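You operate a simulated robot arm through the tools that you are given. There is no shell and no other tool.

You are at the controls of a simulated two-armed robot. One attempt, no reset.

TASK
Aim the upper lamp at the large riser, the lower at the small one; thermostat to 10, both on.
Fine: aim before you switch on, so that nothing scorches.

The check looks at the end state, three seconds after you hand in, the way a careful person would. Anything else that was tipped, shoved, dropped, spilled or broken makes it a failure.

THE ROBOT
Two 6-joint arms with two-finger parallel grippers on one trunk that stands fixed in place. Base frame: the origin is at the foot of the trunk, x ahead of it, y to its left, z up. Lengths are in mm, angles in degrees, forces in N, time in s.
The left shoulder is at [-93, 177, 794], the right one opposite. With the tool pointing down near the work surface each hand reaches from about 420 to 640 mm from the base axis, measured 20 degrees to its own side. Payload 1.57 kg a hand.
The TCP of each hand is the grasp point between the finger pads, 30 mm short of the fingertips. In the tool frame z runs along the fingers and y along their closing line. The gripper opens to 80 mm. The fingers are 17 mm wide and 12 mm thick; the gripper's body (40 by 82 mm) begins 80 mm behind the TCP.
Orientation is that of the tool frame in the base frame, as a unit quaternion [x, y, z, w]. With the fingers straight down and closing along the base's y, the tool's x points along the base's -x, its y along +y and its z along -z.

THE INTERFACE
- The arms move only by the tool move_arm. It takes "left_rows", "right_rows" or both (then of equal length, played together; a hand with none holds still); each is a list of rows, each a list of 7 numbers: the shift along the tool's x, y, z in mm, then the turn, a rotation vector about the tool's x, y, z in degrees, then the opening, from 0 (shut) to 1 (fully open). In form: [[x, y, z, wx, wy, wz, grip], ...]. A call has 1 to 20 rows; each row shifts and turns the commanded pose from where the row before left it, along the tool's axes as they then stand. Each row takes 0.2 s and may step no farther than 50 mm and 8.6 degrees from the row before; otherwise, or with a gripper value out of range, the whole call is refused. Where a pose cannot be reached the arm comes as near as it can. A force on the tool above 80 N (or 10 N above the force at the start of the call, whichever is more), or a blocked arm, ends the call early, and 0.2 s more pass. The fingers move at their own pace (about 72 mm/s each) and stop on an object; they squeeze with about 30 N. The grip force told is the motor's: it shows also when the fingers shut on nothing. Time passes only in rows, and 0.2 s behind the last, so rows that do not move let the fingers close. It gives the time, the measured TCP pose, the force on the tool (base axes), the opening and the grip force at its end, in the units of the frame above (readings bear some noise), with the torque about the TCP (base axes, N m) and any sound that the robot's microphone picked up.
- Cameras (640 x 400 px; columns grow to the right, rows downward): "scene" is now at [41.1, 27.5, 1533.1]; the picture's right is [0.31, -0.95, 0.00], its down [-0.61, -0.20, -0.77] and it looks along [0.73, 0.24, -0.64] (base axes); focal length 310 px, centre (320, 200). "left" rides on the left gripper at [72, 7, -122] in its tool frame; the picture's right is [-0.09, 1.00, 0.00], its down [-0.84, -0.08, -0.54] and it looks along [-0.54, -0.05, 0.84] (tool axes); focal length 238 px, centre (320, 200). "right" rides on the right gripper at [72, -7, -122] in its tool frame; the picture's right is [0.09, 1.00, 0.00], its down [-0.84, 0.08, -0.54] and it looks along [-0.54, 0.05, 0.84] (tool axes); focal length 238 px, centre (320, 200). There is no depth. A picture from a camera that has moved, and an enlarged one, comes with that camera's place and axes in the base frame and with its lens.
- grab_frame(camera): a new picture of that camera. No time passes.
- raise_lower(by): slides the trunk up (or, below 0, down) by that many mm; the arms and the scene camera ride with it, the base frame stays. It gives what a move gives, with no picture.
- turn_head(pan, tilt): turns the head with the scene camera to pan (to the left, within 143 degrees either way) and tilt (down, from -29 to 69), counted from straight ahead of the robot. It gives what a move gives.
- zoom(camera, box): a new picture of the part [left, top, right, bottom] of that camera's present view, enlarged. No time passes.
- finish_job(): hands the job in; it is judged then, once.

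Nothing tells you positions but the pictures and the camera data. Unless the task says otherwise, let go and move clear before handing in.

The tools are called after "Request:" as a command line: name --argument value ..., lists and objects as JSON in quotes. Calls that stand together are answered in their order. move_arm: Moves the arms, as the interface text tells. Its arguments: {"type":"object","properties":{"left_rows":{"type":"array","items":{"type":"array","items":{"type":"number"}}},"right_rows":{"type":"array","items":{"type":"array","items":{"type":"number"}}}},"required":[]} The other tools are called the same way: raise_lower (by) slides the trunk up or down; turn_head (pan, tilt) turns the head that bears the scene camera; grab_frame (camera) takes a picture; zoom (camera, box) takes an enlarged picture of a part of a camera's view; finish_job () hands the job in.

At the start:

```text
clock: 0.0
left_tcp_pos: [495.4, 306.5, 1164.5]
left_orientation: [0.0, 1.0, 0.001, 0.0]
left_force: [0.7, -0.3, 0.4]
left_torque: [0.02, -0.03, 0.01]
left_width: 80.0
left_finger_force: 0.0
right_tcp_pos: [405.5, -77.7, 1206.5]
right_orientation: [0.001, 1.0, 0.0, 0.0]
right_force: [-0.1, -0.1, -0.7]
right_torque: [0.01, -0.01, 0.04]
right_width: 80.0
right_finger_force: 0.2
trunk travel left (down, up): [-238.0, 90.0]
head pan, tilt: [18.2, 39.7]
```

scene: 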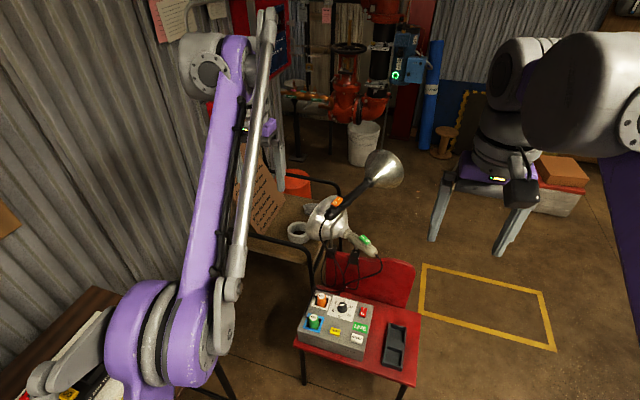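
right: 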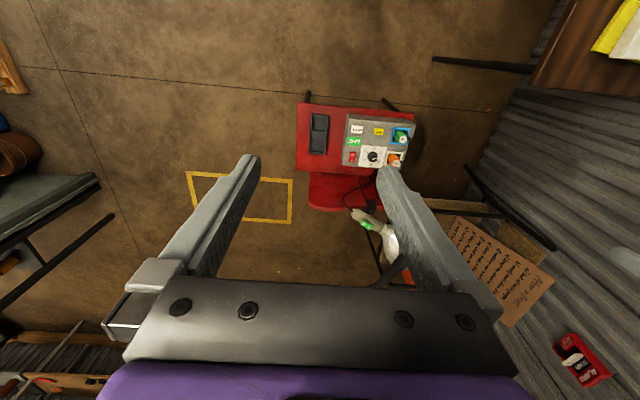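
left: 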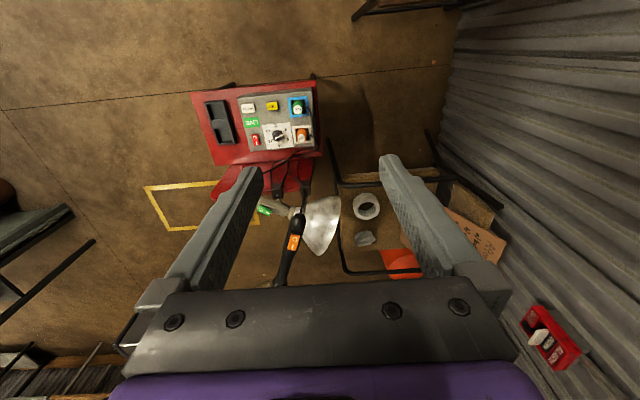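

I see a red stand with a control box (coloured knobs, dial, switches) and two lamps behind it; I need closer looks before moving. I'll zoom in on the control box, lamps and the surroundings.

Request:
zoom --camera "scene" --box '[280, 270, 440, 370]'

Request:
zoom --camera "scene" --box '[230, 130, 422, 250]'

Request:
zoom --camera "left" --box '[180, 70, 340, 170]'

Request:
zoom --camera "left" --box '[220, 150, 460, 300]'

Request:
zoom --camera "right" --box '[280, 90, 440, 190]'

Request:
zoom --camera "right" --box '[400, 190, 640, 340]'

```text
4.00 times, centred on (360, 320) of scene
camera zoom: at [41.1, 27.5, 1533.1], right [0.31, -0.95, 0.0], down [-0.61, -0.2, -0.77], along [0.73, 0.24, -0.64], focal length 1242 px, centre (160, -280)
```

zoom: 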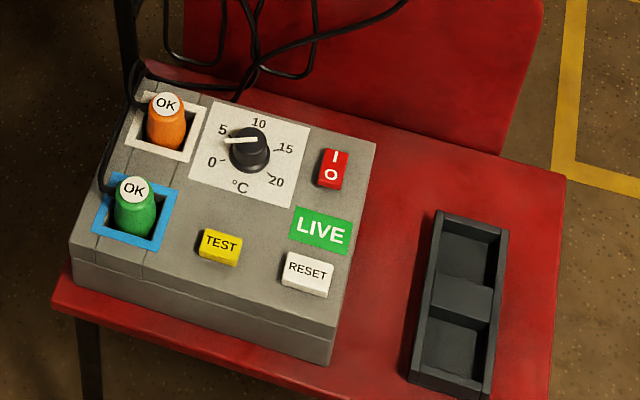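

```text
3.33 times, centred on (326, 190) of scene
camera zoom: at [41.1, 27.5, 1533.1], right [0.31, -0.95, 0.0], down [-0.61, -0.2, -0.77], along [0.73, 0.24, -0.64], focal length 1035 px, centre (300, 233)
```

zoom: 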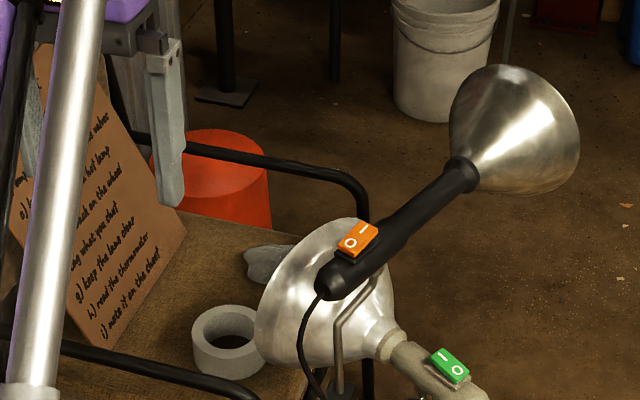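

```text
4.00 times, centred on (260, 120) of left
camera zoom: at [423.4, 312.4, 1288.5], right [0.09, 1.0, 0.0], down [0.84, -0.08, 0.54], along [0.54, -0.05, -0.84], focal length 953 px, centre (560, 520)
```

zoom: 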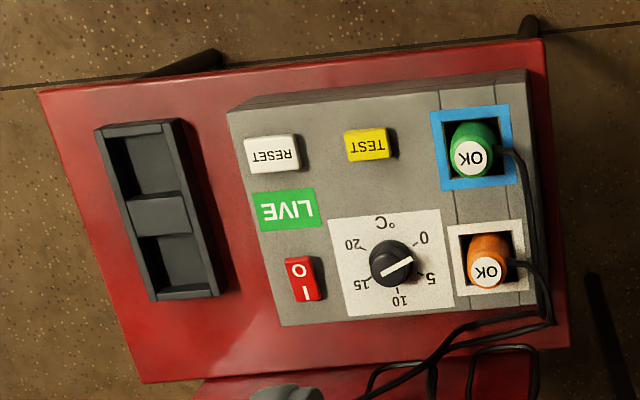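

```text
2.67 times, centred on (340, 225) of left
camera zoom: at [423.4, 312.4, 1288.5], right [0.09, 1.0, 0.0], down [0.84, -0.08, 0.54], along [0.54, -0.05, -0.84], focal length 636 px, centre (267, 133)
```

zoom: 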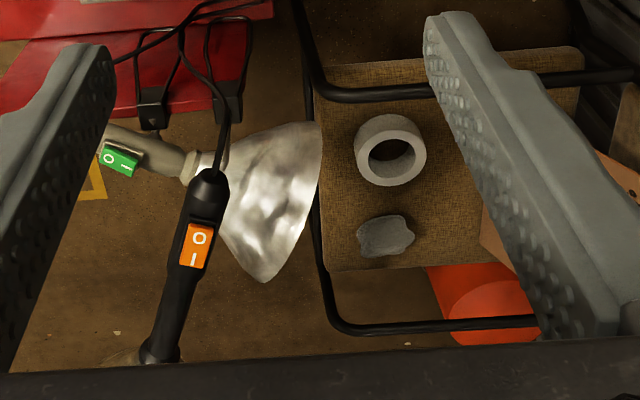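

```text
4.00 times, centred on (360, 140) of right
camera zoom: at [333.8, -85.4, 1328.6], right [-0.09, 1.0, 0.0], down [0.84, 0.08, 0.54], along [0.54, 0.05, -0.84], focal length 953 px, centre (160, 440)
```

zoom: 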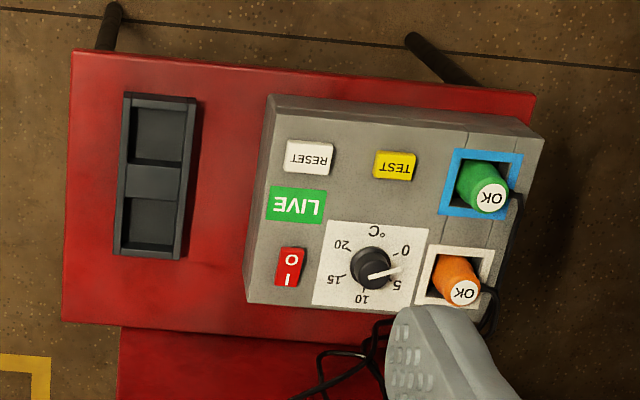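

```text
2.67 times, centred on (520, 265) of right
camera zoom: at [333.8, -85.4, 1328.6], right [-0.09, 1.0, 0.0], down [0.84, 0.08, 0.54], along [0.54, 0.05, -0.84], focal length 636 px, centre (-213, 27)
```

zoom: 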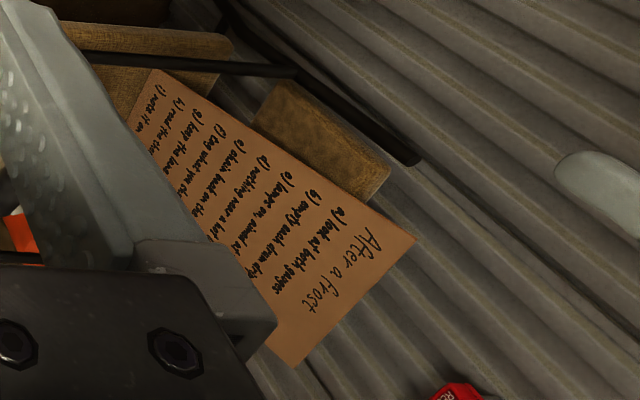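

The lamps appear mounted on a chair back behind the red box, and risers are pipes ahead. I'll zoom in on the pipes, the notes, and pan the head to survey.

Request:
zoom --camera "scene" --box '[256, 0, 448, 120]'

Request:
zoom --camera "scene" --box '[380, 0, 640, 160]'

Request:
zoom --camera "scene" --box '[130, 0, 330, 125]'

Request:
turn_head --pan 18 --tilt 10

Request:
grab_frame --camera "scene"

```text
3.33 times, centred on (352, 60) of scene
camera zoom: at [41.1, 27.5, 1533.1], right [0.31, -0.95, 0.0], down [-0.61, -0.2, -0.77], along [0.73, 0.24, -0.64], focal length 1035 px, centre (213, 667)
```

zoom: 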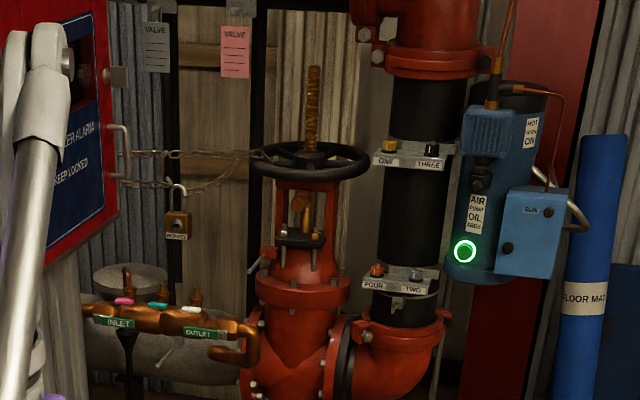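

```text
2.46 times, centred on (510, 80) of scene
camera zoom: at [41.1, 27.5, 1533.1], right [0.31, -0.95, 0.0], down [-0.61, -0.2, -0.77], along [0.73, 0.24, -0.64], focal length 764 px, centre (-148, 495)
```

zoom: 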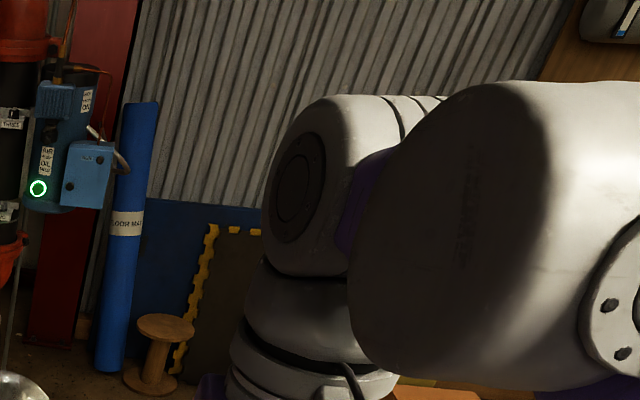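

```text
3.20 times, centred on (230, 62) of scene
camera zoom: at [41.1, 27.5, 1533.1], right [0.31, -0.95, 0.0], down [-0.61, -0.2, -0.77], along [0.73, 0.24, -0.64], focal length 993 px, centre (608, 640)
```

zoom: 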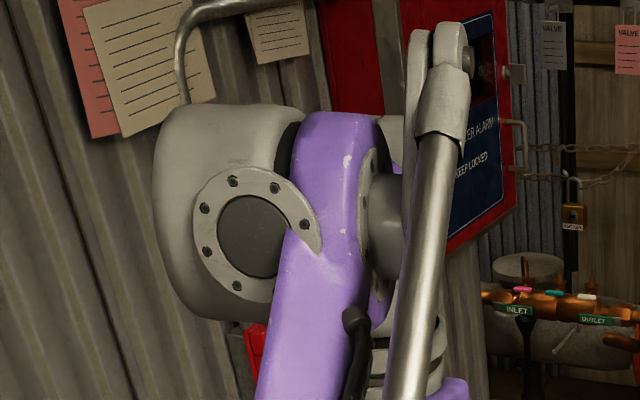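

```text
clock: 0.9
left_tcp_pos: [494.8, 304.3, 1165.5]
left_orientation: [0.0, 1.0, 0.0, 0.0]
left_force: [-0.3, 0.3, -0.3]
left_torque: [-0.01, -0.02, -0.01]
left_width: 80.2
left_finger_force: 0.1
right_tcp_pos: [406.5, -77.9, 1207.0]
right_orientation: [0.0, 1.0, 0.0, 0.0]
right_force: [-0.1, -0.3, 0.9]
right_torque: [0.01, -0.01, 0.01]
right_width: 79.9
right_finger_force: 0.1
trunk travel left (down, up): [-238.0, 90.0]
head pan, tilt: [18.0, 10.0]
```

```text
taken
camera scene: at [48.6, 29.5, 1580.2], right [0.31, -0.95, 0.0], down [-0.17, -0.05, -0.98], along [0.94, 0.3, -0.17], focal length 310 px, centre (320, 200)
```

scene: 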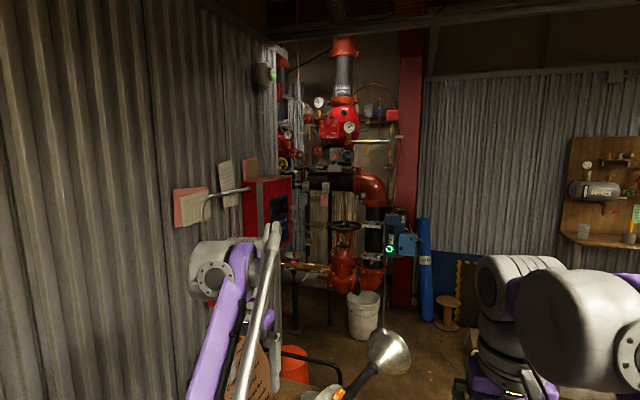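

Request:
zoom --camera "scene" --box '[240, 20, 432, 140]'

Request:
zoom --camera "scene" --box '[240, 120, 432, 240]'

Request:
zoom --camera "scene" --box '[240, 220, 480, 370]'

Request:
zoom --camera "scene" --box '[130, 120, 322, 240]'

```text
3.33 times, centred on (336, 80) of scene
camera zoom: at [48.6, 29.5, 1580.2], right [0.31, -0.95, 0.0], down [-0.17, -0.05, -0.98], along [0.94, 0.3, -0.17], focal length 1035 px, centre (267, 600)
```

zoom: 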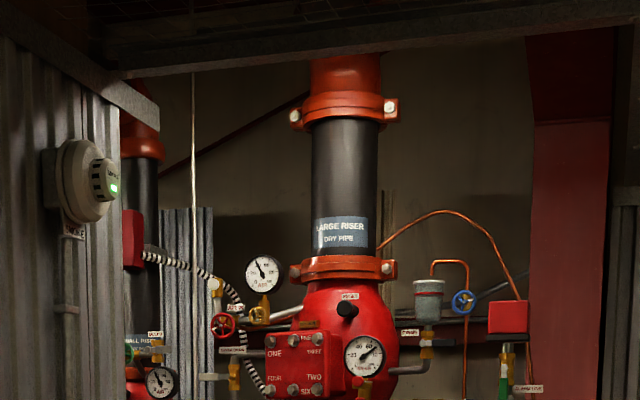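

```text
3.33 times, centred on (336, 180) of scene
camera zoom: at [48.6, 29.5, 1580.2], right [0.31, -0.95, 0.0], down [-0.17, -0.05, -0.98], along [0.94, 0.3, -0.17], focal length 1035 px, centre (267, 267)
```

zoom: 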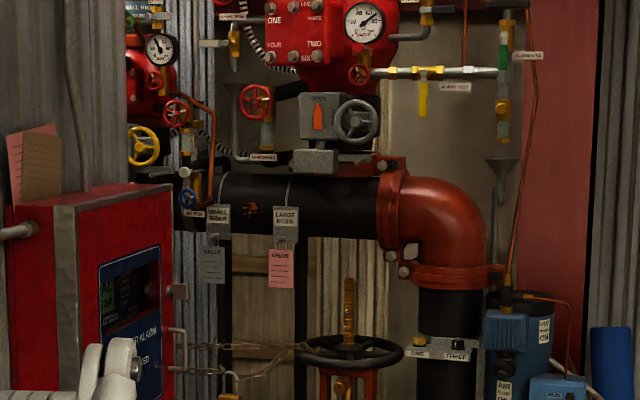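

```text
2.67 times, centred on (360, 295) of scene
camera zoom: at [48.6, 29.5, 1580.2], right [0.31, -0.95, 0.0], down [-0.17, -0.05, -0.98], along [0.94, 0.3, -0.17], focal length 828 px, centre (213, -53)
```

zoom: 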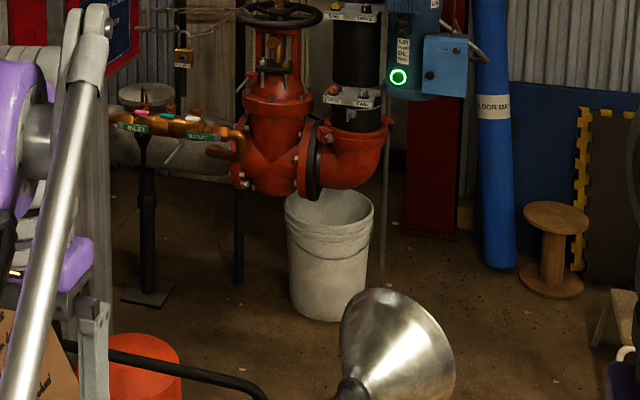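

```text
3.33 times, centred on (226, 180) of scene
camera zoom: at [48.6, 29.5, 1580.2], right [0.31, -0.95, 0.0], down [-0.17, -0.05, -0.98], along [0.94, 0.3, -0.17], focal length 1035 px, centre (633, 267)
```

zoom: 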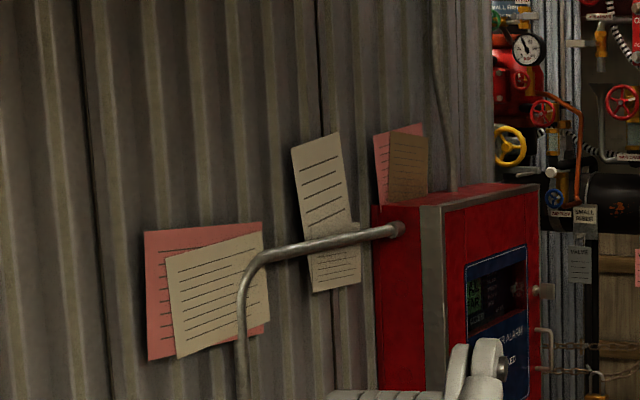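

Labels read "LARGE RISER" on the middle tall pipe and "SMALL RISER" on the pipe to its left. I'll now look straight at the lamps and their mounts.

Request:
turn_head --pan 16 --tilt 45

Request:
grab_frame --camera "scene"

Request:
zoom --camera "scene" --box '[260, 100, 420, 200]'

Request:
zoom --camera "scene" --box '[260, 170, 420, 270]'

```text
clock: 2.0
left_tcp_pos: [494.5, 305.0, 1165.3]
left_orientation: [0.001, 1.0, 0.0, 0.0]
left_force: [-0.5, 0.4, 0.2]
left_torque: [-0.03, -0.01, -0.01]
left_width: 79.9
left_finger_force: 0.0
right_tcp_pos: [406.5, -78.2, 1205.5]
right_orientation: [0.0, 1.0, 0.0, 0.0]
right_force: [0.5, -0.8, 0.4]
right_torque: [0.02, 0.03, 0.0]
right_width: 80.1
right_finger_force: 0.1
trunk travel left (down, up): [-238.0, 90.0]
head pan, tilt: [16.0, 45.0]
```

```text
taken
camera scene: at [38.3, 23.2, 1525.4], right [0.28, -0.96, 0.0], down [-0.68, -0.19, -0.71], along [0.68, 0.2, -0.71], focal length 310 px, centre (320, 200)
```

scene: 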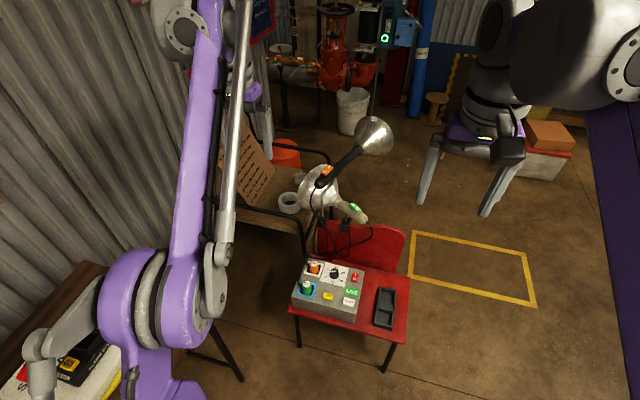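

```text
4.00 times, centred on (340, 150) of scene
camera zoom: at [38.3, 23.2, 1525.4], right [0.28, -0.96, 0.0], down [-0.68, -0.19, -0.71], along [0.68, 0.2, -0.71], focal length 1242 px, centre (240, 400)
```

zoom: 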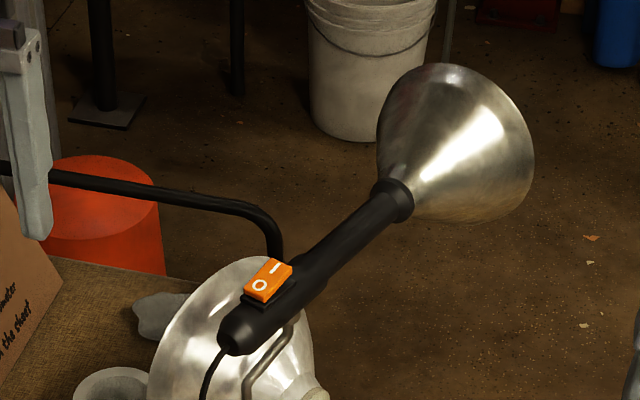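

```text
4.00 times, centred on (340, 220) of scene
camera zoom: at [38.3, 23.2, 1525.4], right [0.28, -0.96, 0.0], down [-0.68, -0.19, -0.71], along [0.68, 0.2, -0.71], focal length 1242 px, centre (240, 120)
```

zoom: 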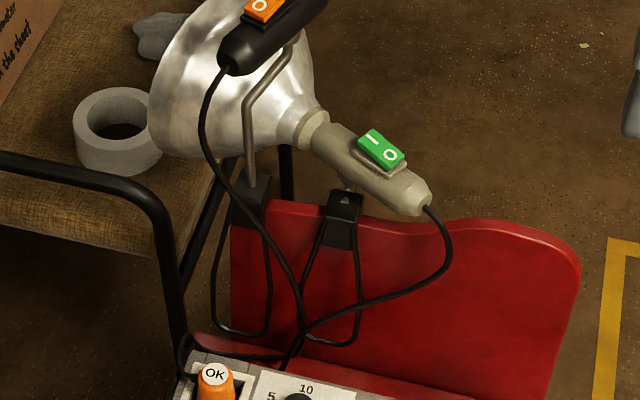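

The chair holds the control box (dial knob near (663,146,492)), and the lamps are clamped to its back: orange switch near (795,215,880), green switch near (808,112,718). I'll bring the right hand camera closer for a good look at the mounts.

Request:
move_arm --right_rows '[[-15, 8, 36, 0, 0, 0, 1], [-15, 8, 36, 0, 0, 0, 1], [-15, 8, 36, 0, 0, 0, 1], [-15, 8, 36, 0, 0, 0, 1], [-15, 8, 36, 0, 0, 0, 1], [-15, 8, 36, 0, 0, 0, 1], [0, 0, 0, 0, -8.5, 0, 1], [0, 0, 0, 0, -8.5, 0, 1], [0, 0, 0, 0, -8.5, 0, 1], [0, 0, 0, 0, -8.5, 0, 1]]'

Request:
grab_frame --camera "right"

Request:
grab_frame --camera "scene"

```text
clock: 4.2
left_tcp_pos: [494.5, 304.6, 1164.8]
left_orientation: [0.001, 1.0, -0.001, 0.0]
left_force: [0.0, 0.3, 0.4]
left_torque: [-0.01, 0.02, -0.01]
left_width: 80.1
left_finger_force: 0.0
right_tcp_pos: [497.1, -31.2, 990.6]
right_orientation: [0.0, 0.956, 0.0, 0.294]
right_force: [0.5, -0.6, -0.2]
right_torque: [0.01, 0.01, -0.01]
right_width: 80.1
right_finger_force: 0.0
trunk travel left (down, up): [-238.0, 90.0]
head pan, tilt: [16.0, 45.0]
```

```text
taken
camera right: at [367.5, -37.2, 1051.4], right [-0.08, 1.0, -0.05], down [0.39, 0.08, 0.92], along [0.92, 0.05, -0.39], focal length 238 px, centre (320, 200)
```

right: 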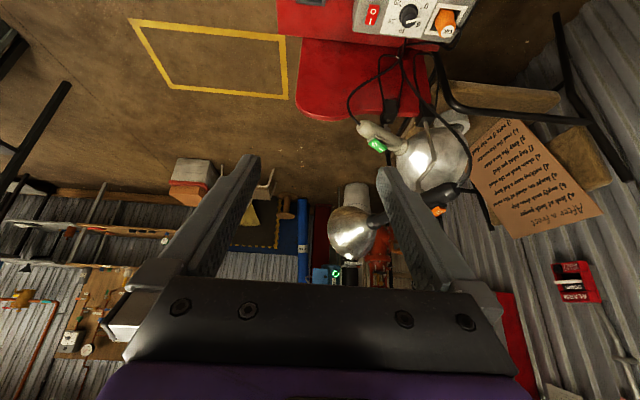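

```text
taken
camera scene: at [37.9, 23.1, 1525.3], right [0.28, -0.96, 0.0], down [-0.68, -0.19, -0.71], along [0.68, 0.19, -0.71], focal length 310 px, centre (320, 200)
```

scene: 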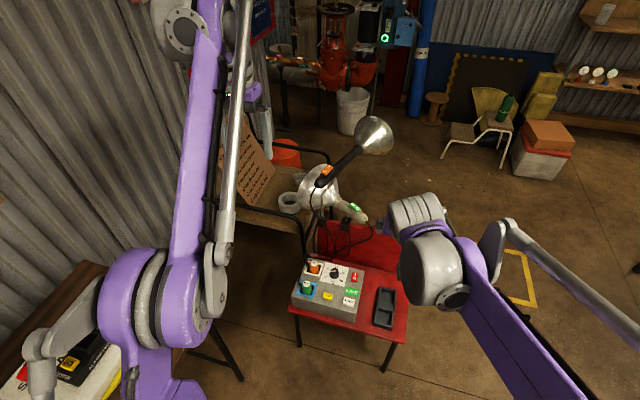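

Request:
zoom --camera "right" --box '[330, 50, 490, 150]'

Request:
zoom --camera "right" --box '[320, 110, 480, 210]'

Request:
zoom --camera "right" --box '[300, 180, 460, 280]'

Request:
zoom --camera "right" --box '[430, 110, 610, 220]'

```text
4.00 times, centred on (410, 100) of right
camera zoom: at [367.5, -37.2, 1051.4], right [-0.08, 1.0, -0.05], down [0.39, 0.08, 0.92], along [0.92, 0.05, -0.39], focal length 953 px, centre (-40, 600)
```

zoom: 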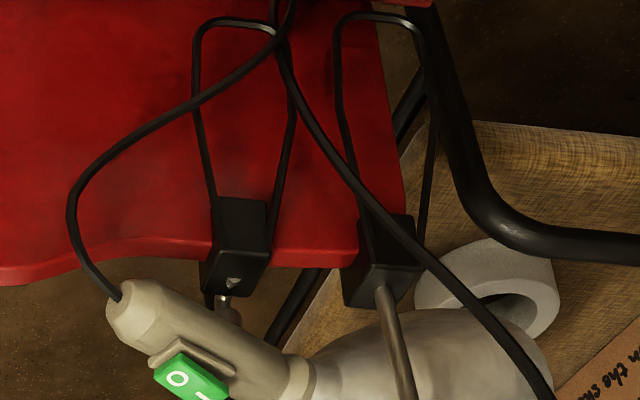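

```text
4.00 times, centred on (400, 160) of right
camera zoom: at [367.5, -37.2, 1051.4], right [-0.08, 1.0, -0.05], down [0.39, 0.08, 0.92], along [0.92, 0.05, -0.39], focal length 953 px, centre (0, 360)
```

zoom: 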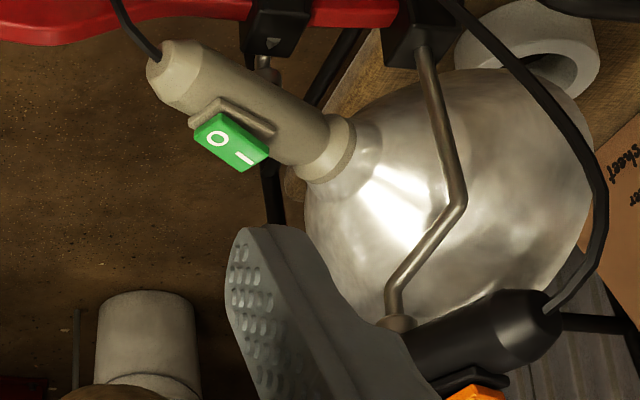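

```text
4.00 times, centred on (380, 230) of right
camera zoom: at [367.5, -37.2, 1051.4], right [-0.08, 1.0, -0.05], down [0.39, 0.08, 0.92], along [0.92, 0.05, -0.39], focal length 953 px, centre (80, 80)
```

zoom: 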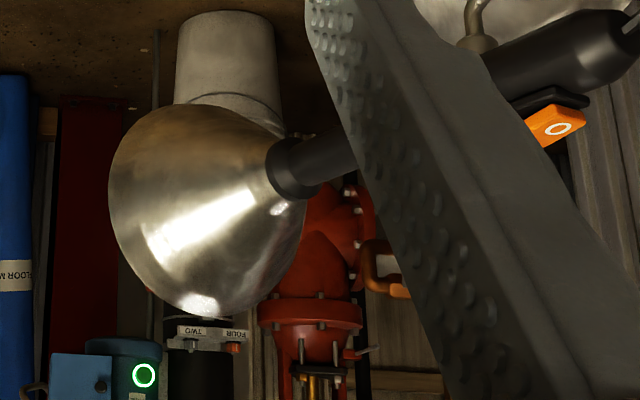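

```text
3.56 times, centred on (520, 165) of right
camera zoom: at [367.5, -37.2, 1051.4], right [-0.08, 1.0, -0.05], down [0.39, 0.08, 0.92], along [0.92, 0.05, -0.39], focal length 848 px, centre (-391, 324)
```

zoom: 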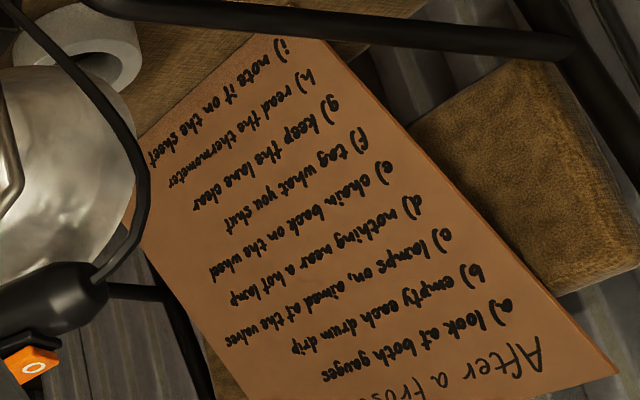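

The note says the lamps are aimed at the risers' valves, with nothing near a hot lamp. Upper lamp's pivot is about (837,210,809), lower lamp's about (812,136,660); next I lower the left hand over the control box for a close look at it.

Request:
move_arm --left_rows '[[-8.75, -13.3, 38.75, 0, 0, 0, 1], [-8.75, -13.3, 38.75, 0, 0, 0, 1], [-8.75, -13.3, 38.75, 0, 0, 0, 1], [-8.75, -13.3, 38.75, 0, 0, 0, 1], [-8.75, -13.3, 38.75, 0, 0, 0, 1], [-8.75, -13.3, 38.75, 0, 0, 0, 1], [-8.75, -13.3, 38.75, 0, 0, 0, 1], [-8.75, -13.3, 38.75, 0, 0, 0, 1], [-8.75, -13.3, 38.75, 0, 0, 0, 1], [-8.75, -13.3, 38.75, 0, 0, 0, 1]]'

Request:
grab_frame --camera "left"

Request:
grab_frame --camera "scene"

Request:
grab_frame --camera "right"

```text
clock: 6.4
left_tcp_pos: [583.8, 169.1, 777.9]
left_orientation: [0.001, 1.0, 0.0, 0.0]
left_force: [-0.5, 0.0, 0.4]
left_torque: [-0.01, -0.01, 0.0]
left_width: 80.0
left_finger_force: 0.0
right_tcp_pos: [497.6, -29.8, 989.5]
right_orientation: [0.0, 0.957, 0.0, 0.292]
right_force: [0.1, -0.2, -0.4]
right_torque: [-0.01, 0.0, 0.02]
right_width: 80.1
right_finger_force: 0.0
trunk travel left (down, up): [-238.0, 90.0]
head pan, tilt: [16.0, 45.0]
```

```text
taken
camera left: at [511.9, 177.0, 901.8], right [0.09, 1.0, 0.0], down [0.84, -0.08, 0.54], along [0.54, -0.05, -0.84], focal length 238 px, centre (320, 200)
```

left: 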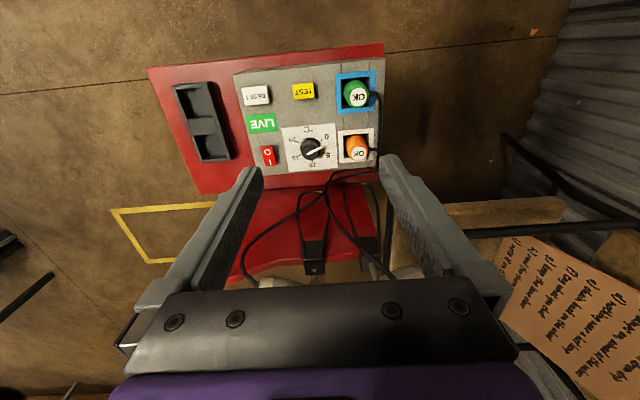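

```text
taken
camera scene: at [39.2, 23.1, 1525.3], right [0.28, -0.96, 0.0], down [-0.68, -0.19, -0.71], along [0.68, 0.19, -0.71], focal length 310 px, centre (320, 200)
```

scene: 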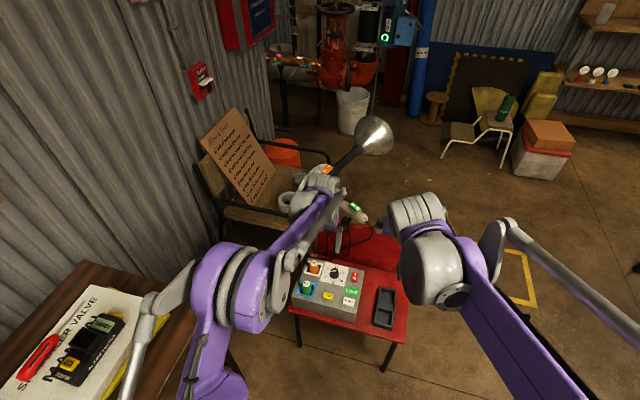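

```text
taken
camera right: at [368.5, -37.4, 1051.4], right [-0.08, 1.0, -0.05], down [0.39, 0.08, 0.92], along [0.92, 0.05, -0.4], focal length 238 px, centre (320, 200)
```

right: 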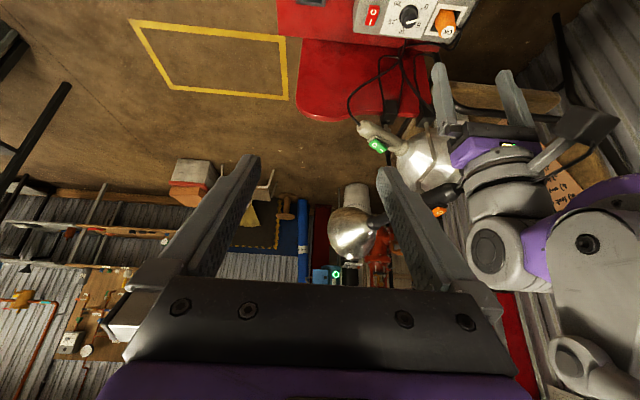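

Request:
zoom --camera "left" --box '[225, 60, 401, 170]'

Request:
zoom --camera "left" --box '[256, 115, 336, 165]'

Request:
zoom --camera "left" --box '[240, 180, 400, 280]'

Request:
zoom --camera "scene" --box '[180, 0, 340, 100]'

```text
3.64 times, centred on (313, 115) of left
camera zoom: at [511.9, 177.0, 901.8], right [0.09, 1.0, 0.0], down [0.84, -0.08, 0.54], along [0.54, -0.05, -0.84], focal length 867 px, centre (346, 509)
```

zoom: 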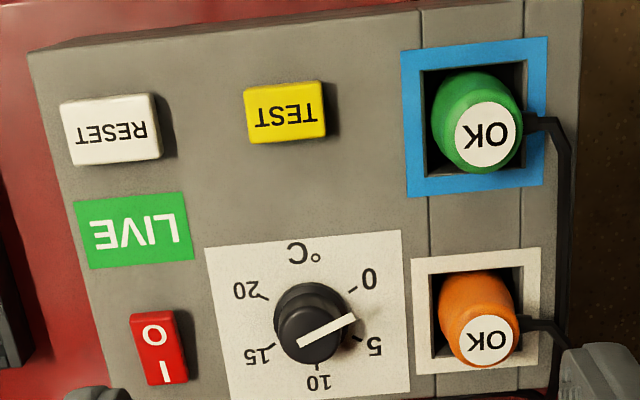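

```text
8.00 times, centred on (296, 140) of left
camera zoom: at [511.9, 177.0, 901.8], right [0.09, 1.0, 0.0], down [0.84, -0.08, 0.54], along [0.54, -0.05, -0.84], focal length 1907 px, centre (512, 680)
```

zoom: 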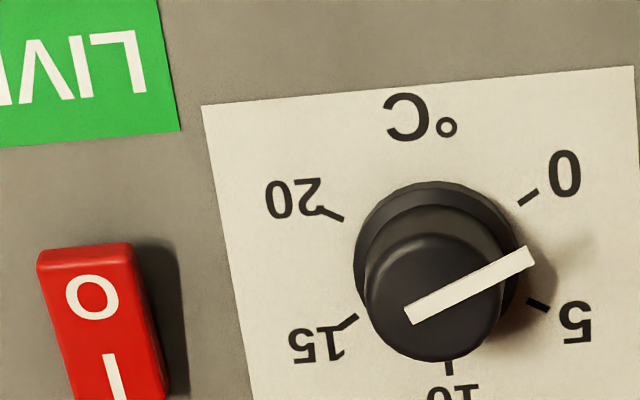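

```text
4.00 times, centred on (320, 230) of left
camera zoom: at [511.9, 177.0, 901.8], right [0.09, 1.0, 0.0], down [0.84, -0.08, 0.54], along [0.54, -0.05, -0.84], focal length 953 px, centre (320, 80)
```

zoom: 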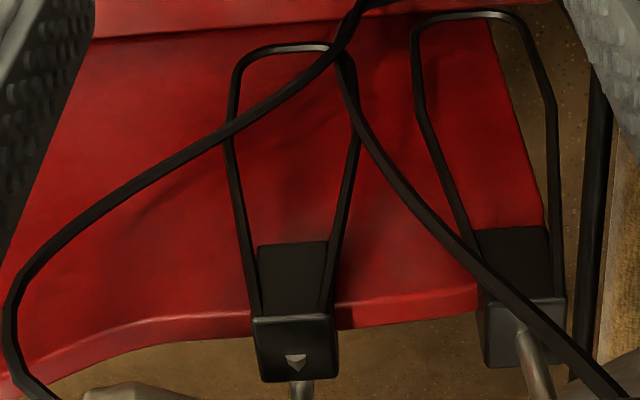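

```text
4.00 times, centred on (260, 50) of scene
camera zoom: at [39.2, 23.1, 1525.3], right [0.28, -0.96, 0.0], down [-0.68, -0.19, -0.71], along [0.68, 0.19, -0.71], focal length 1242 px, centre (560, 800)
```

zoom: 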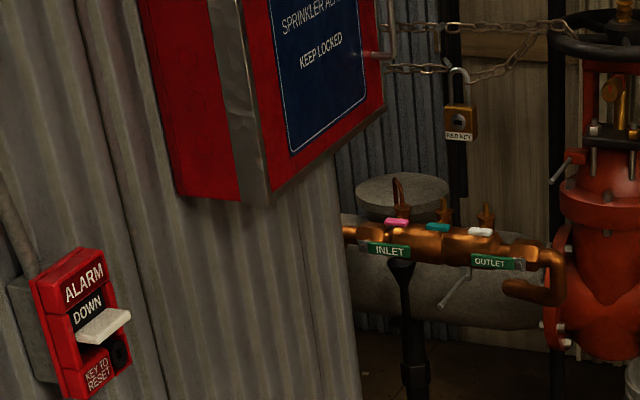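

The thermostat pointer reads about 0–1 now, the box shows LIVE, and 10 is toward the far side. Next I measure the riser valves from two trunk heights.

Request:
turn_head --pan 20 --tilt 0

Request:
zoom --camera "scene" --box '[250, 60, 442, 180]'

Request:
zoom --camera "scene" --box '[250, 120, 378, 200]'

Request:
raise_lower --by 90

Request:
zoom --camera "scene" --box '[250, 60, 442, 180]'

Request:
zoom --camera "scene" --box '[250, 120, 378, 200]'

```text
clock: 7.5
left_tcp_pos: [583.3, 170.6, 778.1]
left_orientation: [0.0, 1.0, 0.0, 0.0]
left_force: [-0.5, 0.0, -0.3]
left_torque: [0.02, 0.0, 0.02]
left_width: 79.6
left_finger_force: 0.1
right_tcp_pos: [496.3, -29.8, 990.1]
right_orientation: [0.0, 0.956, 0.0, 0.292]
right_force: [-0.5, -0.1, 0.3]
right_torque: [-0.01, 0.01, 0.01]
right_width: 79.9
right_finger_force: 0.0
trunk travel left (down, up): [-238.0, 90.0]
head pan, tilt: [20.0, 0.0]
```

```text
3.33 times, centred on (346, 120) of scene
camera zoom: at [44.7, 31.6, 1596.2], right [0.34, -0.94, 0.0], down [0.0, 0.0, -1.0], along [0.94, 0.34, 0.0], focal length 1035 px, centre (233, 467)
```

zoom: 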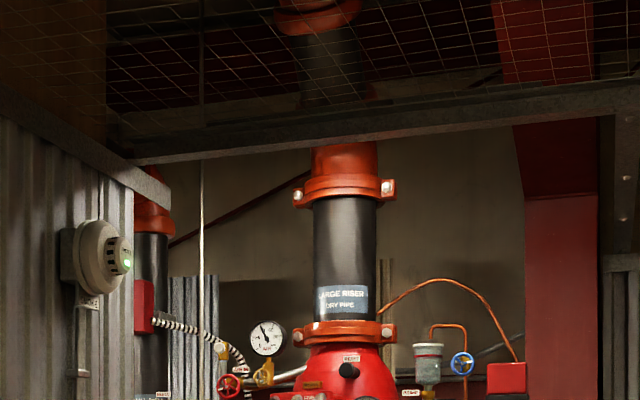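

```text
5.00 times, centred on (314, 160) of scene
camera zoom: at [44.7, 31.6, 1596.2], right [0.34, -0.94, 0.0], down [0.0, 0.0, -1.0], along [0.94, 0.34, 0.0], focal length 1552 px, centre (350, 400)
```

zoom: 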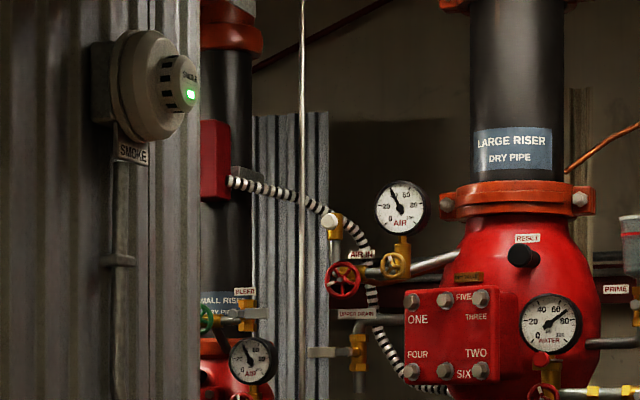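

```text
clock: 8.7
left_tcp_pos: [581.7, 171.9, 867.9]
left_orientation: [0.0, 1.0, -0.001, 0.0]
left_force: [-0.3, 0.1, 0.5]
left_torque: [-0.02, -0.03, 0.02]
left_width: 79.8
left_finger_force: 0.0
right_tcp_pos: [495.8, -29.4, 1080.2]
right_orientation: [0.0, 0.956, 0.0, 0.293]
right_force: [-1.3, 0.7, 0.2]
right_torque: [0.03, -0.01, 0.0]
right_width: 80.2
right_finger_force: 0.0
trunk travel left (down, up): [-328.0, 0.0]
head pan, tilt: [20.0, 0.0]
```

```text
3.33 times, centred on (346, 120) of scene
camera zoom: at [39.8, 31.6, 1691.1], right [0.34, -0.94, 0.0], down [0.0, 0.0, -1.0], along [0.94, 0.34, 0.0], focal length 1035 px, centre (233, 467)
```

zoom: 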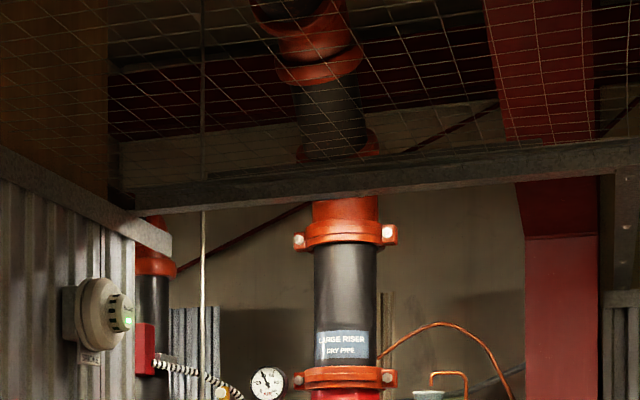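

```text
5.00 times, centred on (314, 160) of scene
camera zoom: at [39.8, 31.6, 1691.1], right [0.34, -0.94, 0.0], down [0.0, 0.0, -1.0], along [0.94, 0.34, 0.0], focal length 1552 px, centre (350, 400)
```

zoom: 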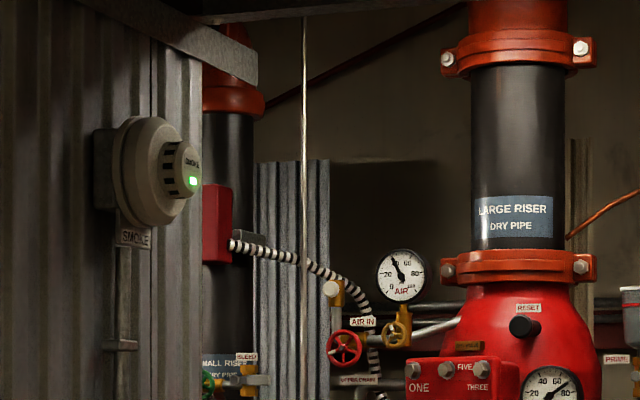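

Large riser's valve is near (2034,523,1700) and the small riser's near (2067,968,1595). I'll move the left hand aside and bring the right camera round for a side view of both lamps and switches.

Request:
move_arm --left_rows '[[25, 40, -7, 0, 0, 0, 1], [25, 40, -7, 0, 0, 0, 1], [25, 40, -7, 0, 0, 0, 1], [25, 40, -7, 0, 0, 0, 1], [0, 0, 0, 0, 0, 0, 1], [0, 0, 0, 0, 0, 0, 1], [0, 0, 0, 0, 0, 0, 1], [0, 0, 0, 0, 0, 0, 1], [0, 0, 0, 0, 0, 0, 1], [0, 0, 0, 0, 0, 0, 1], [0, 0, 0, 0, 0, 0, 1]]' --right_rows '[[1.25, 6.8, 47, 0, 0, 0, 1], [1.25, 6.8, 47, 0, 0, 0, 1], [1.25, 6.8, 47, 0, 0, 0, 1], [1.25, 6.8, 47, 0, 0, 0, 1], [1.25, 6.8, 47, 0, 0, 0, 1], [0, 0, 20, 0, 0, 0, 1], [0, 0, 0, -4.78, 0, -7.03, 1], [0, 0, 0, -4.78, 0, -7.03, 1], [0, 0, 0, -4.78, 0, -7.03, 1], [0, 0, 0, -4.78, 0, -7.03, 1], [0, 0, 0, -4.78, 0, -7.03, 1]]'

Request:
grab_frame --camera "right"

Request:
grab_frame --camera "left"

```text
clock: 11.1
left_tcp_pos: [482.0, 332.3, 894.0]
left_orientation: [0.001, 1.0, 0.0, 0.0]
left_force: [0.6, 0.8, -0.7]
left_torque: [0.0, 0.0, -0.01]
left_width: 80.1
left_finger_force: 0.1
right_tcp_pos: [635.1, 4.7, 865.8]
right_orientation: [-0.347, 0.891, 0.108, 0.273]
right_force: [-0.5, -0.2, -0.3]
right_torque: [0.03, 0.02, 0.02]
right_width: 79.9
right_finger_force: 0.1
trunk travel left (down, up): [-328.0, 0.0]
head pan, tilt: [20.0, 0.0]
```

```text
taken
camera right: at [544.2, -88.2, 926.2], right [-0.73, 0.68, -0.05], down [0.24, 0.32, 0.92], along [0.64, 0.66, -0.39], focal length 238 px, centre (320, 200)
```

right: 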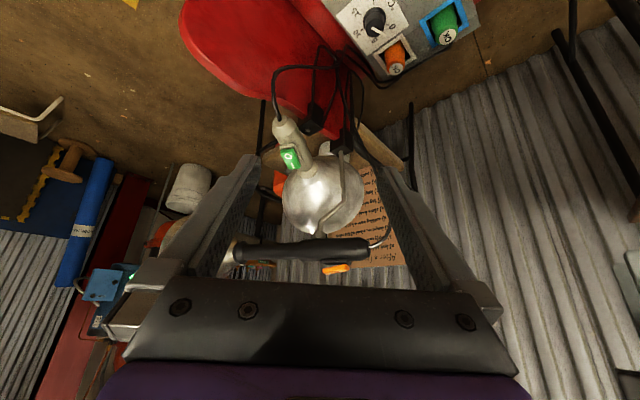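

```text
taken
camera left: at [410.7, 340.7, 1017.9], right [0.09, 1.0, 0.0], down [0.84, -0.08, 0.54], along [0.54, -0.05, -0.84], focal length 238 px, centre (320, 200)
```

left: 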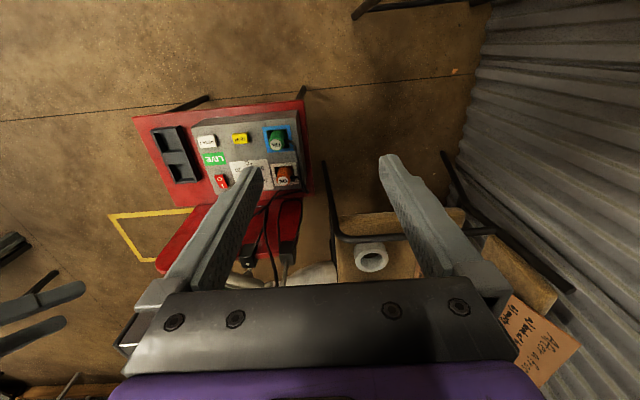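

Request:
zoom --camera "right" --box '[220, 90, 412, 210]'

Request:
zoom --camera "right" --box '[220, 180, 412, 300]'

Request:
zoom --camera "right" --box '[260, 110, 324, 150]'

Request:
zoom --camera "right" --box '[320, 90, 384, 130]'

```text
3.33 times, centred on (316, 150) of right
camera zoom: at [544.2, -88.2, 926.2], right [-0.73, 0.68, -0.05], down [0.24, 0.32, 0.92], along [0.64, 0.66, -0.39], focal length 794 px, centre (333, 367)
```

zoom: 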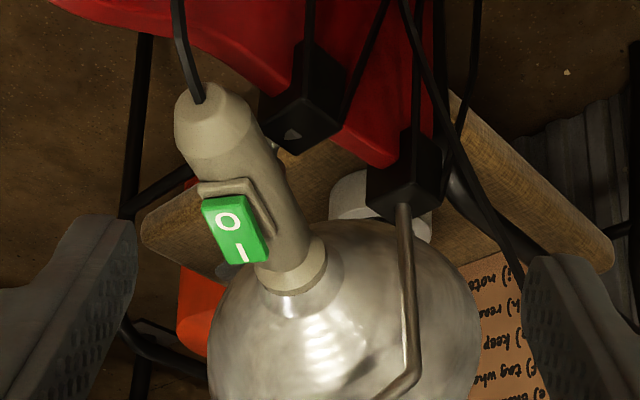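

```text
3.33 times, centred on (316, 240) of right
camera zoom: at [544.2, -88.2, 926.2], right [-0.73, 0.68, -0.05], down [0.24, 0.32, 0.92], along [0.64, 0.66, -0.39], focal length 794 px, centre (333, 67)
```

zoom: 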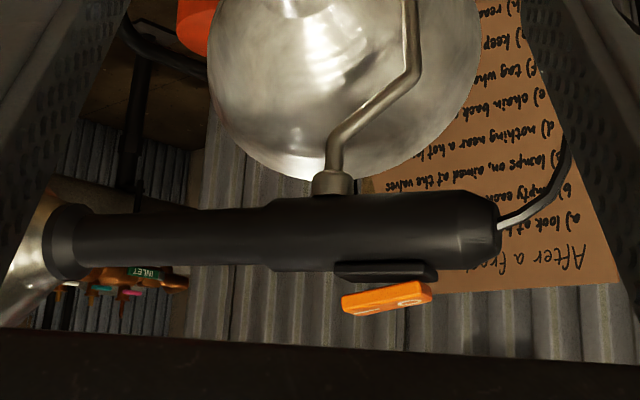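

```text
10.00 times, centred on (292, 130) of right
camera zoom: at [544.2, -88.2, 926.2], right [-0.73, 0.68, -0.05], down [0.24, 0.32, 0.92], along [0.64, 0.66, -0.39], focal length 2384 px, centre (600, 900)
```

zoom: 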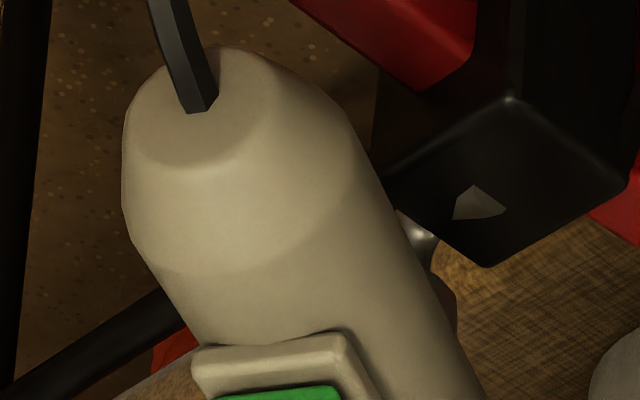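

```text
10.00 times, centred on (352, 110) of right
camera zoom: at [544.2, -88.2, 926.2], right [-0.73, 0.68, -0.05], down [0.24, 0.32, 0.92], along [0.64, 0.66, -0.39], focal length 2384 px, centre (0, 1100)
```

zoom: 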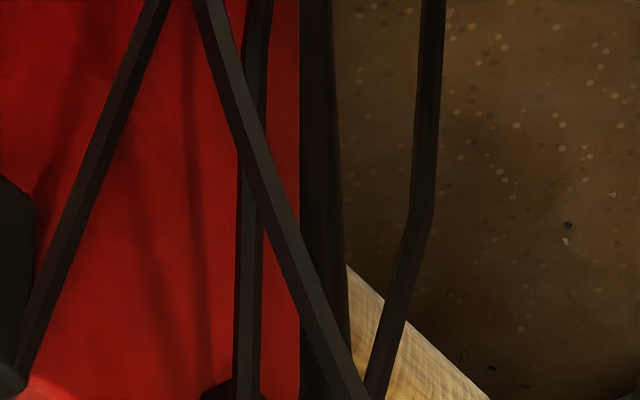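

Both lamp rockers are on O (off) with "I" toward the bell; the upper lamp axis currently runs about (0.94,-0.34,-0.03) from its rear end at (749,236,847), pivoting under the handle at (826,204,816). I'll turn the left hand forward to line up behind that handle.

Request:
move_arm --left_rows '[[0, 0, 0, 0, 0, 6.67, 1], [0, 0, 0, 0, 0, 6.67, 1], [0, 0, 0, 0, 0, 6.66, 1], [0, 0, 0, 0, -8.04, 0, 1], [0, 0, 0, 0, -8.04, 0, 1], [0, 0, 0, 0, -8.04, 0, 1], [0, 0, 0, 0, -8.04, 0, 1], [0, 0, 0, 0, -8.04, 0, 1], [0, 0, 0, 0, -8.04, 0, 1], [0, 0, 0, 0, -8.04, 0, 1], [0, 0, 0, 0, -8.04, 0, 1], [0, 0, 0, 0, -8.04, 0, 1], [0, 0, 0, 0, -8.04, 0, 1], [0, 0, 0, 0, -8.04, 0, 1]]'

Request:
turn_head --pan 16 --tilt 45

Request:
grab_frame --camera "left"

Request:
grab_frame --camera "scene"

```text
clock: 14.1
left_tcp_pos: [524.4, 361.2, 940.0]
left_orientation: [0.125, 0.706, -0.122, 0.686]
left_force: [0.0, 0.3, -0.6]
left_torque: [0.01, -0.01, -0.03]
left_width: 79.9
left_finger_force: 0.0
left hand out of reach, approached as far as the arm can: row 12, 13, 14
right_tcp_pos: [635.0, 5.2, 865.2]
right_orientation: [-0.347, 0.891, 0.108, 0.273]
right_force: [0.4, 0.9, 0.2]
right_torque: [-0.01, -0.03, 0.01]
right_width: 80.1
right_finger_force: 0.1
trunk travel left (down, up): [-328.0, 0.0]
head pan, tilt: [20.0, 0.0]
```

```text
clock: 15.2
left_tcp_pos: [523.9, 360.3, 939.8]
left_orientation: [0.126, 0.707, -0.122, 0.685]
left_force: [-0.1, 0.0, -0.9]
left_torque: [-0.02, 0.0, -0.01]
left_width: 79.8
left_finger_force: 0.0
right_tcp_pos: [634.4, 4.1, 865.6]
right_orientation: [-0.346, 0.891, 0.107, 0.273]
right_force: [1.3, -0.7, 0.3]
right_torque: [0.02, -0.03, 0.01]
right_width: 80.0
right_finger_force: 0.0
trunk travel left (down, up): [-328.0, 0.0]
head pan, tilt: [16.0, 45.0]
```

```text
taken
camera left: at [409.6, 409.4, 873.2], right [0.35, 0.93, 0.09], down [-0.51, 0.11, 0.85], along [0.79, -0.34, 0.51], focal length 238 px, centre (320, 200)
```

left: 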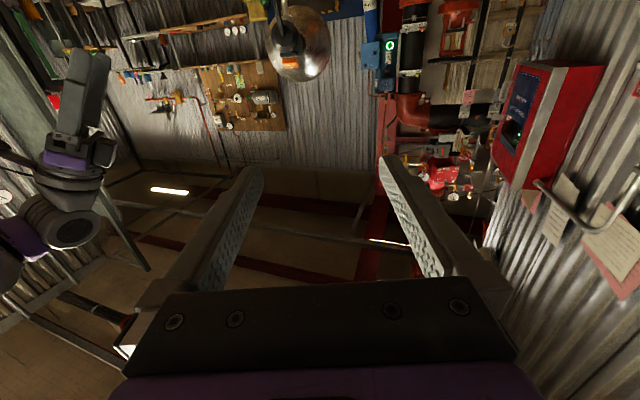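

```text
taken
camera scene: at [34.8, 23.2, 1620.2], right [0.28, -0.96, 0.0], down [-0.68, -0.19, -0.71], along [0.68, 0.2, -0.71], focal length 310 px, centre (320, 200)
```

scene: 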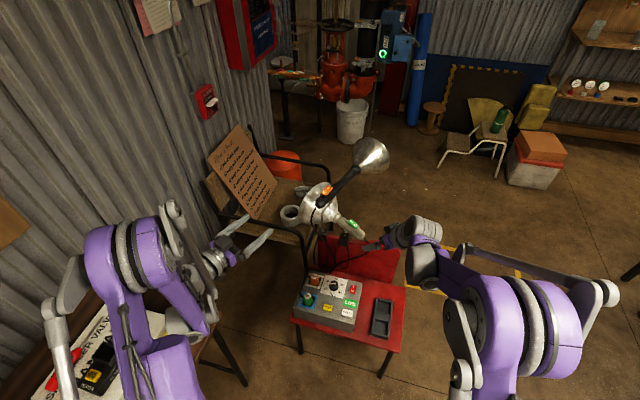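

The hand was just too close in to pitch fully; moving it forward should resolve that. I step forward and check the pose.

Request:
move_arm --left_rows '[[5, 0, 45, 0, 0, 0, 1], [5, 0, 45, 0, 0, 0, 1], [5, 0, 30, 0, 0, 0, 1]]'

Request:
grab_frame --camera "right"

Request:
grab_frame --camera "scene"

```text
clock: 16.1
left_tcp_pos: [635.4, 318.1, 921.5]
left_orientation: [0.125, 0.706, -0.121, 0.687]
left_force: [0.6, 0.8, 0.0]
left_torque: [0.0, 0.01, -0.02]
left_width: 80.0
left_finger_force: 0.1
right_tcp_pos: [634.6, 4.5, 865.6]
right_orientation: [-0.346, 0.891, 0.108, 0.272]
right_force: [-0.7, -0.1, -0.4]
right_torque: [-0.05, 0.01, -0.02]
right_width: 80.0
right_finger_force: 0.0
trunk travel left (down, up): [-328.0, 0.0]
head pan, tilt: [16.0, 45.0]
```

```text
taken
camera right: at [544.3, -88.2, 926.2], right [-0.73, 0.68, -0.05], down [0.24, 0.32, 0.92], along [0.64, 0.66, -0.39], focal length 238 px, centre (320, 200)
```

right: 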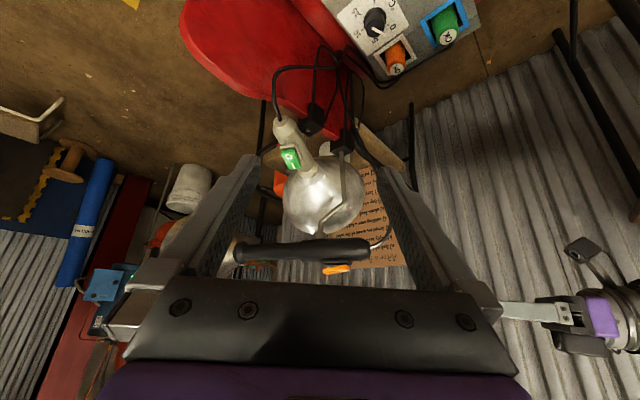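

```text
taken
camera scene: at [35.5, 23.1, 1620.1], right [0.28, -0.96, 0.0], down [-0.68, -0.19, -0.71], along [0.68, 0.19, -0.71], focal length 310 px, centre (320, 200)
```

scene: 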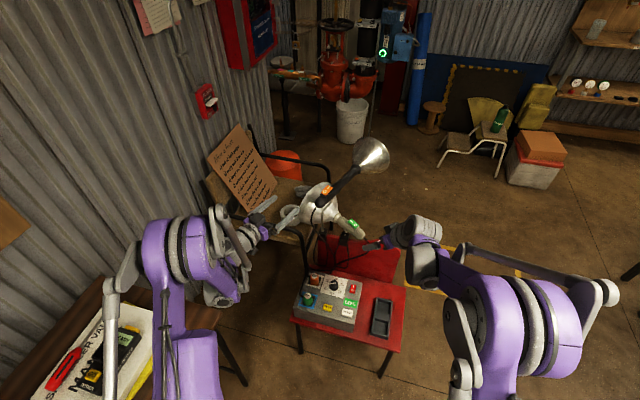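

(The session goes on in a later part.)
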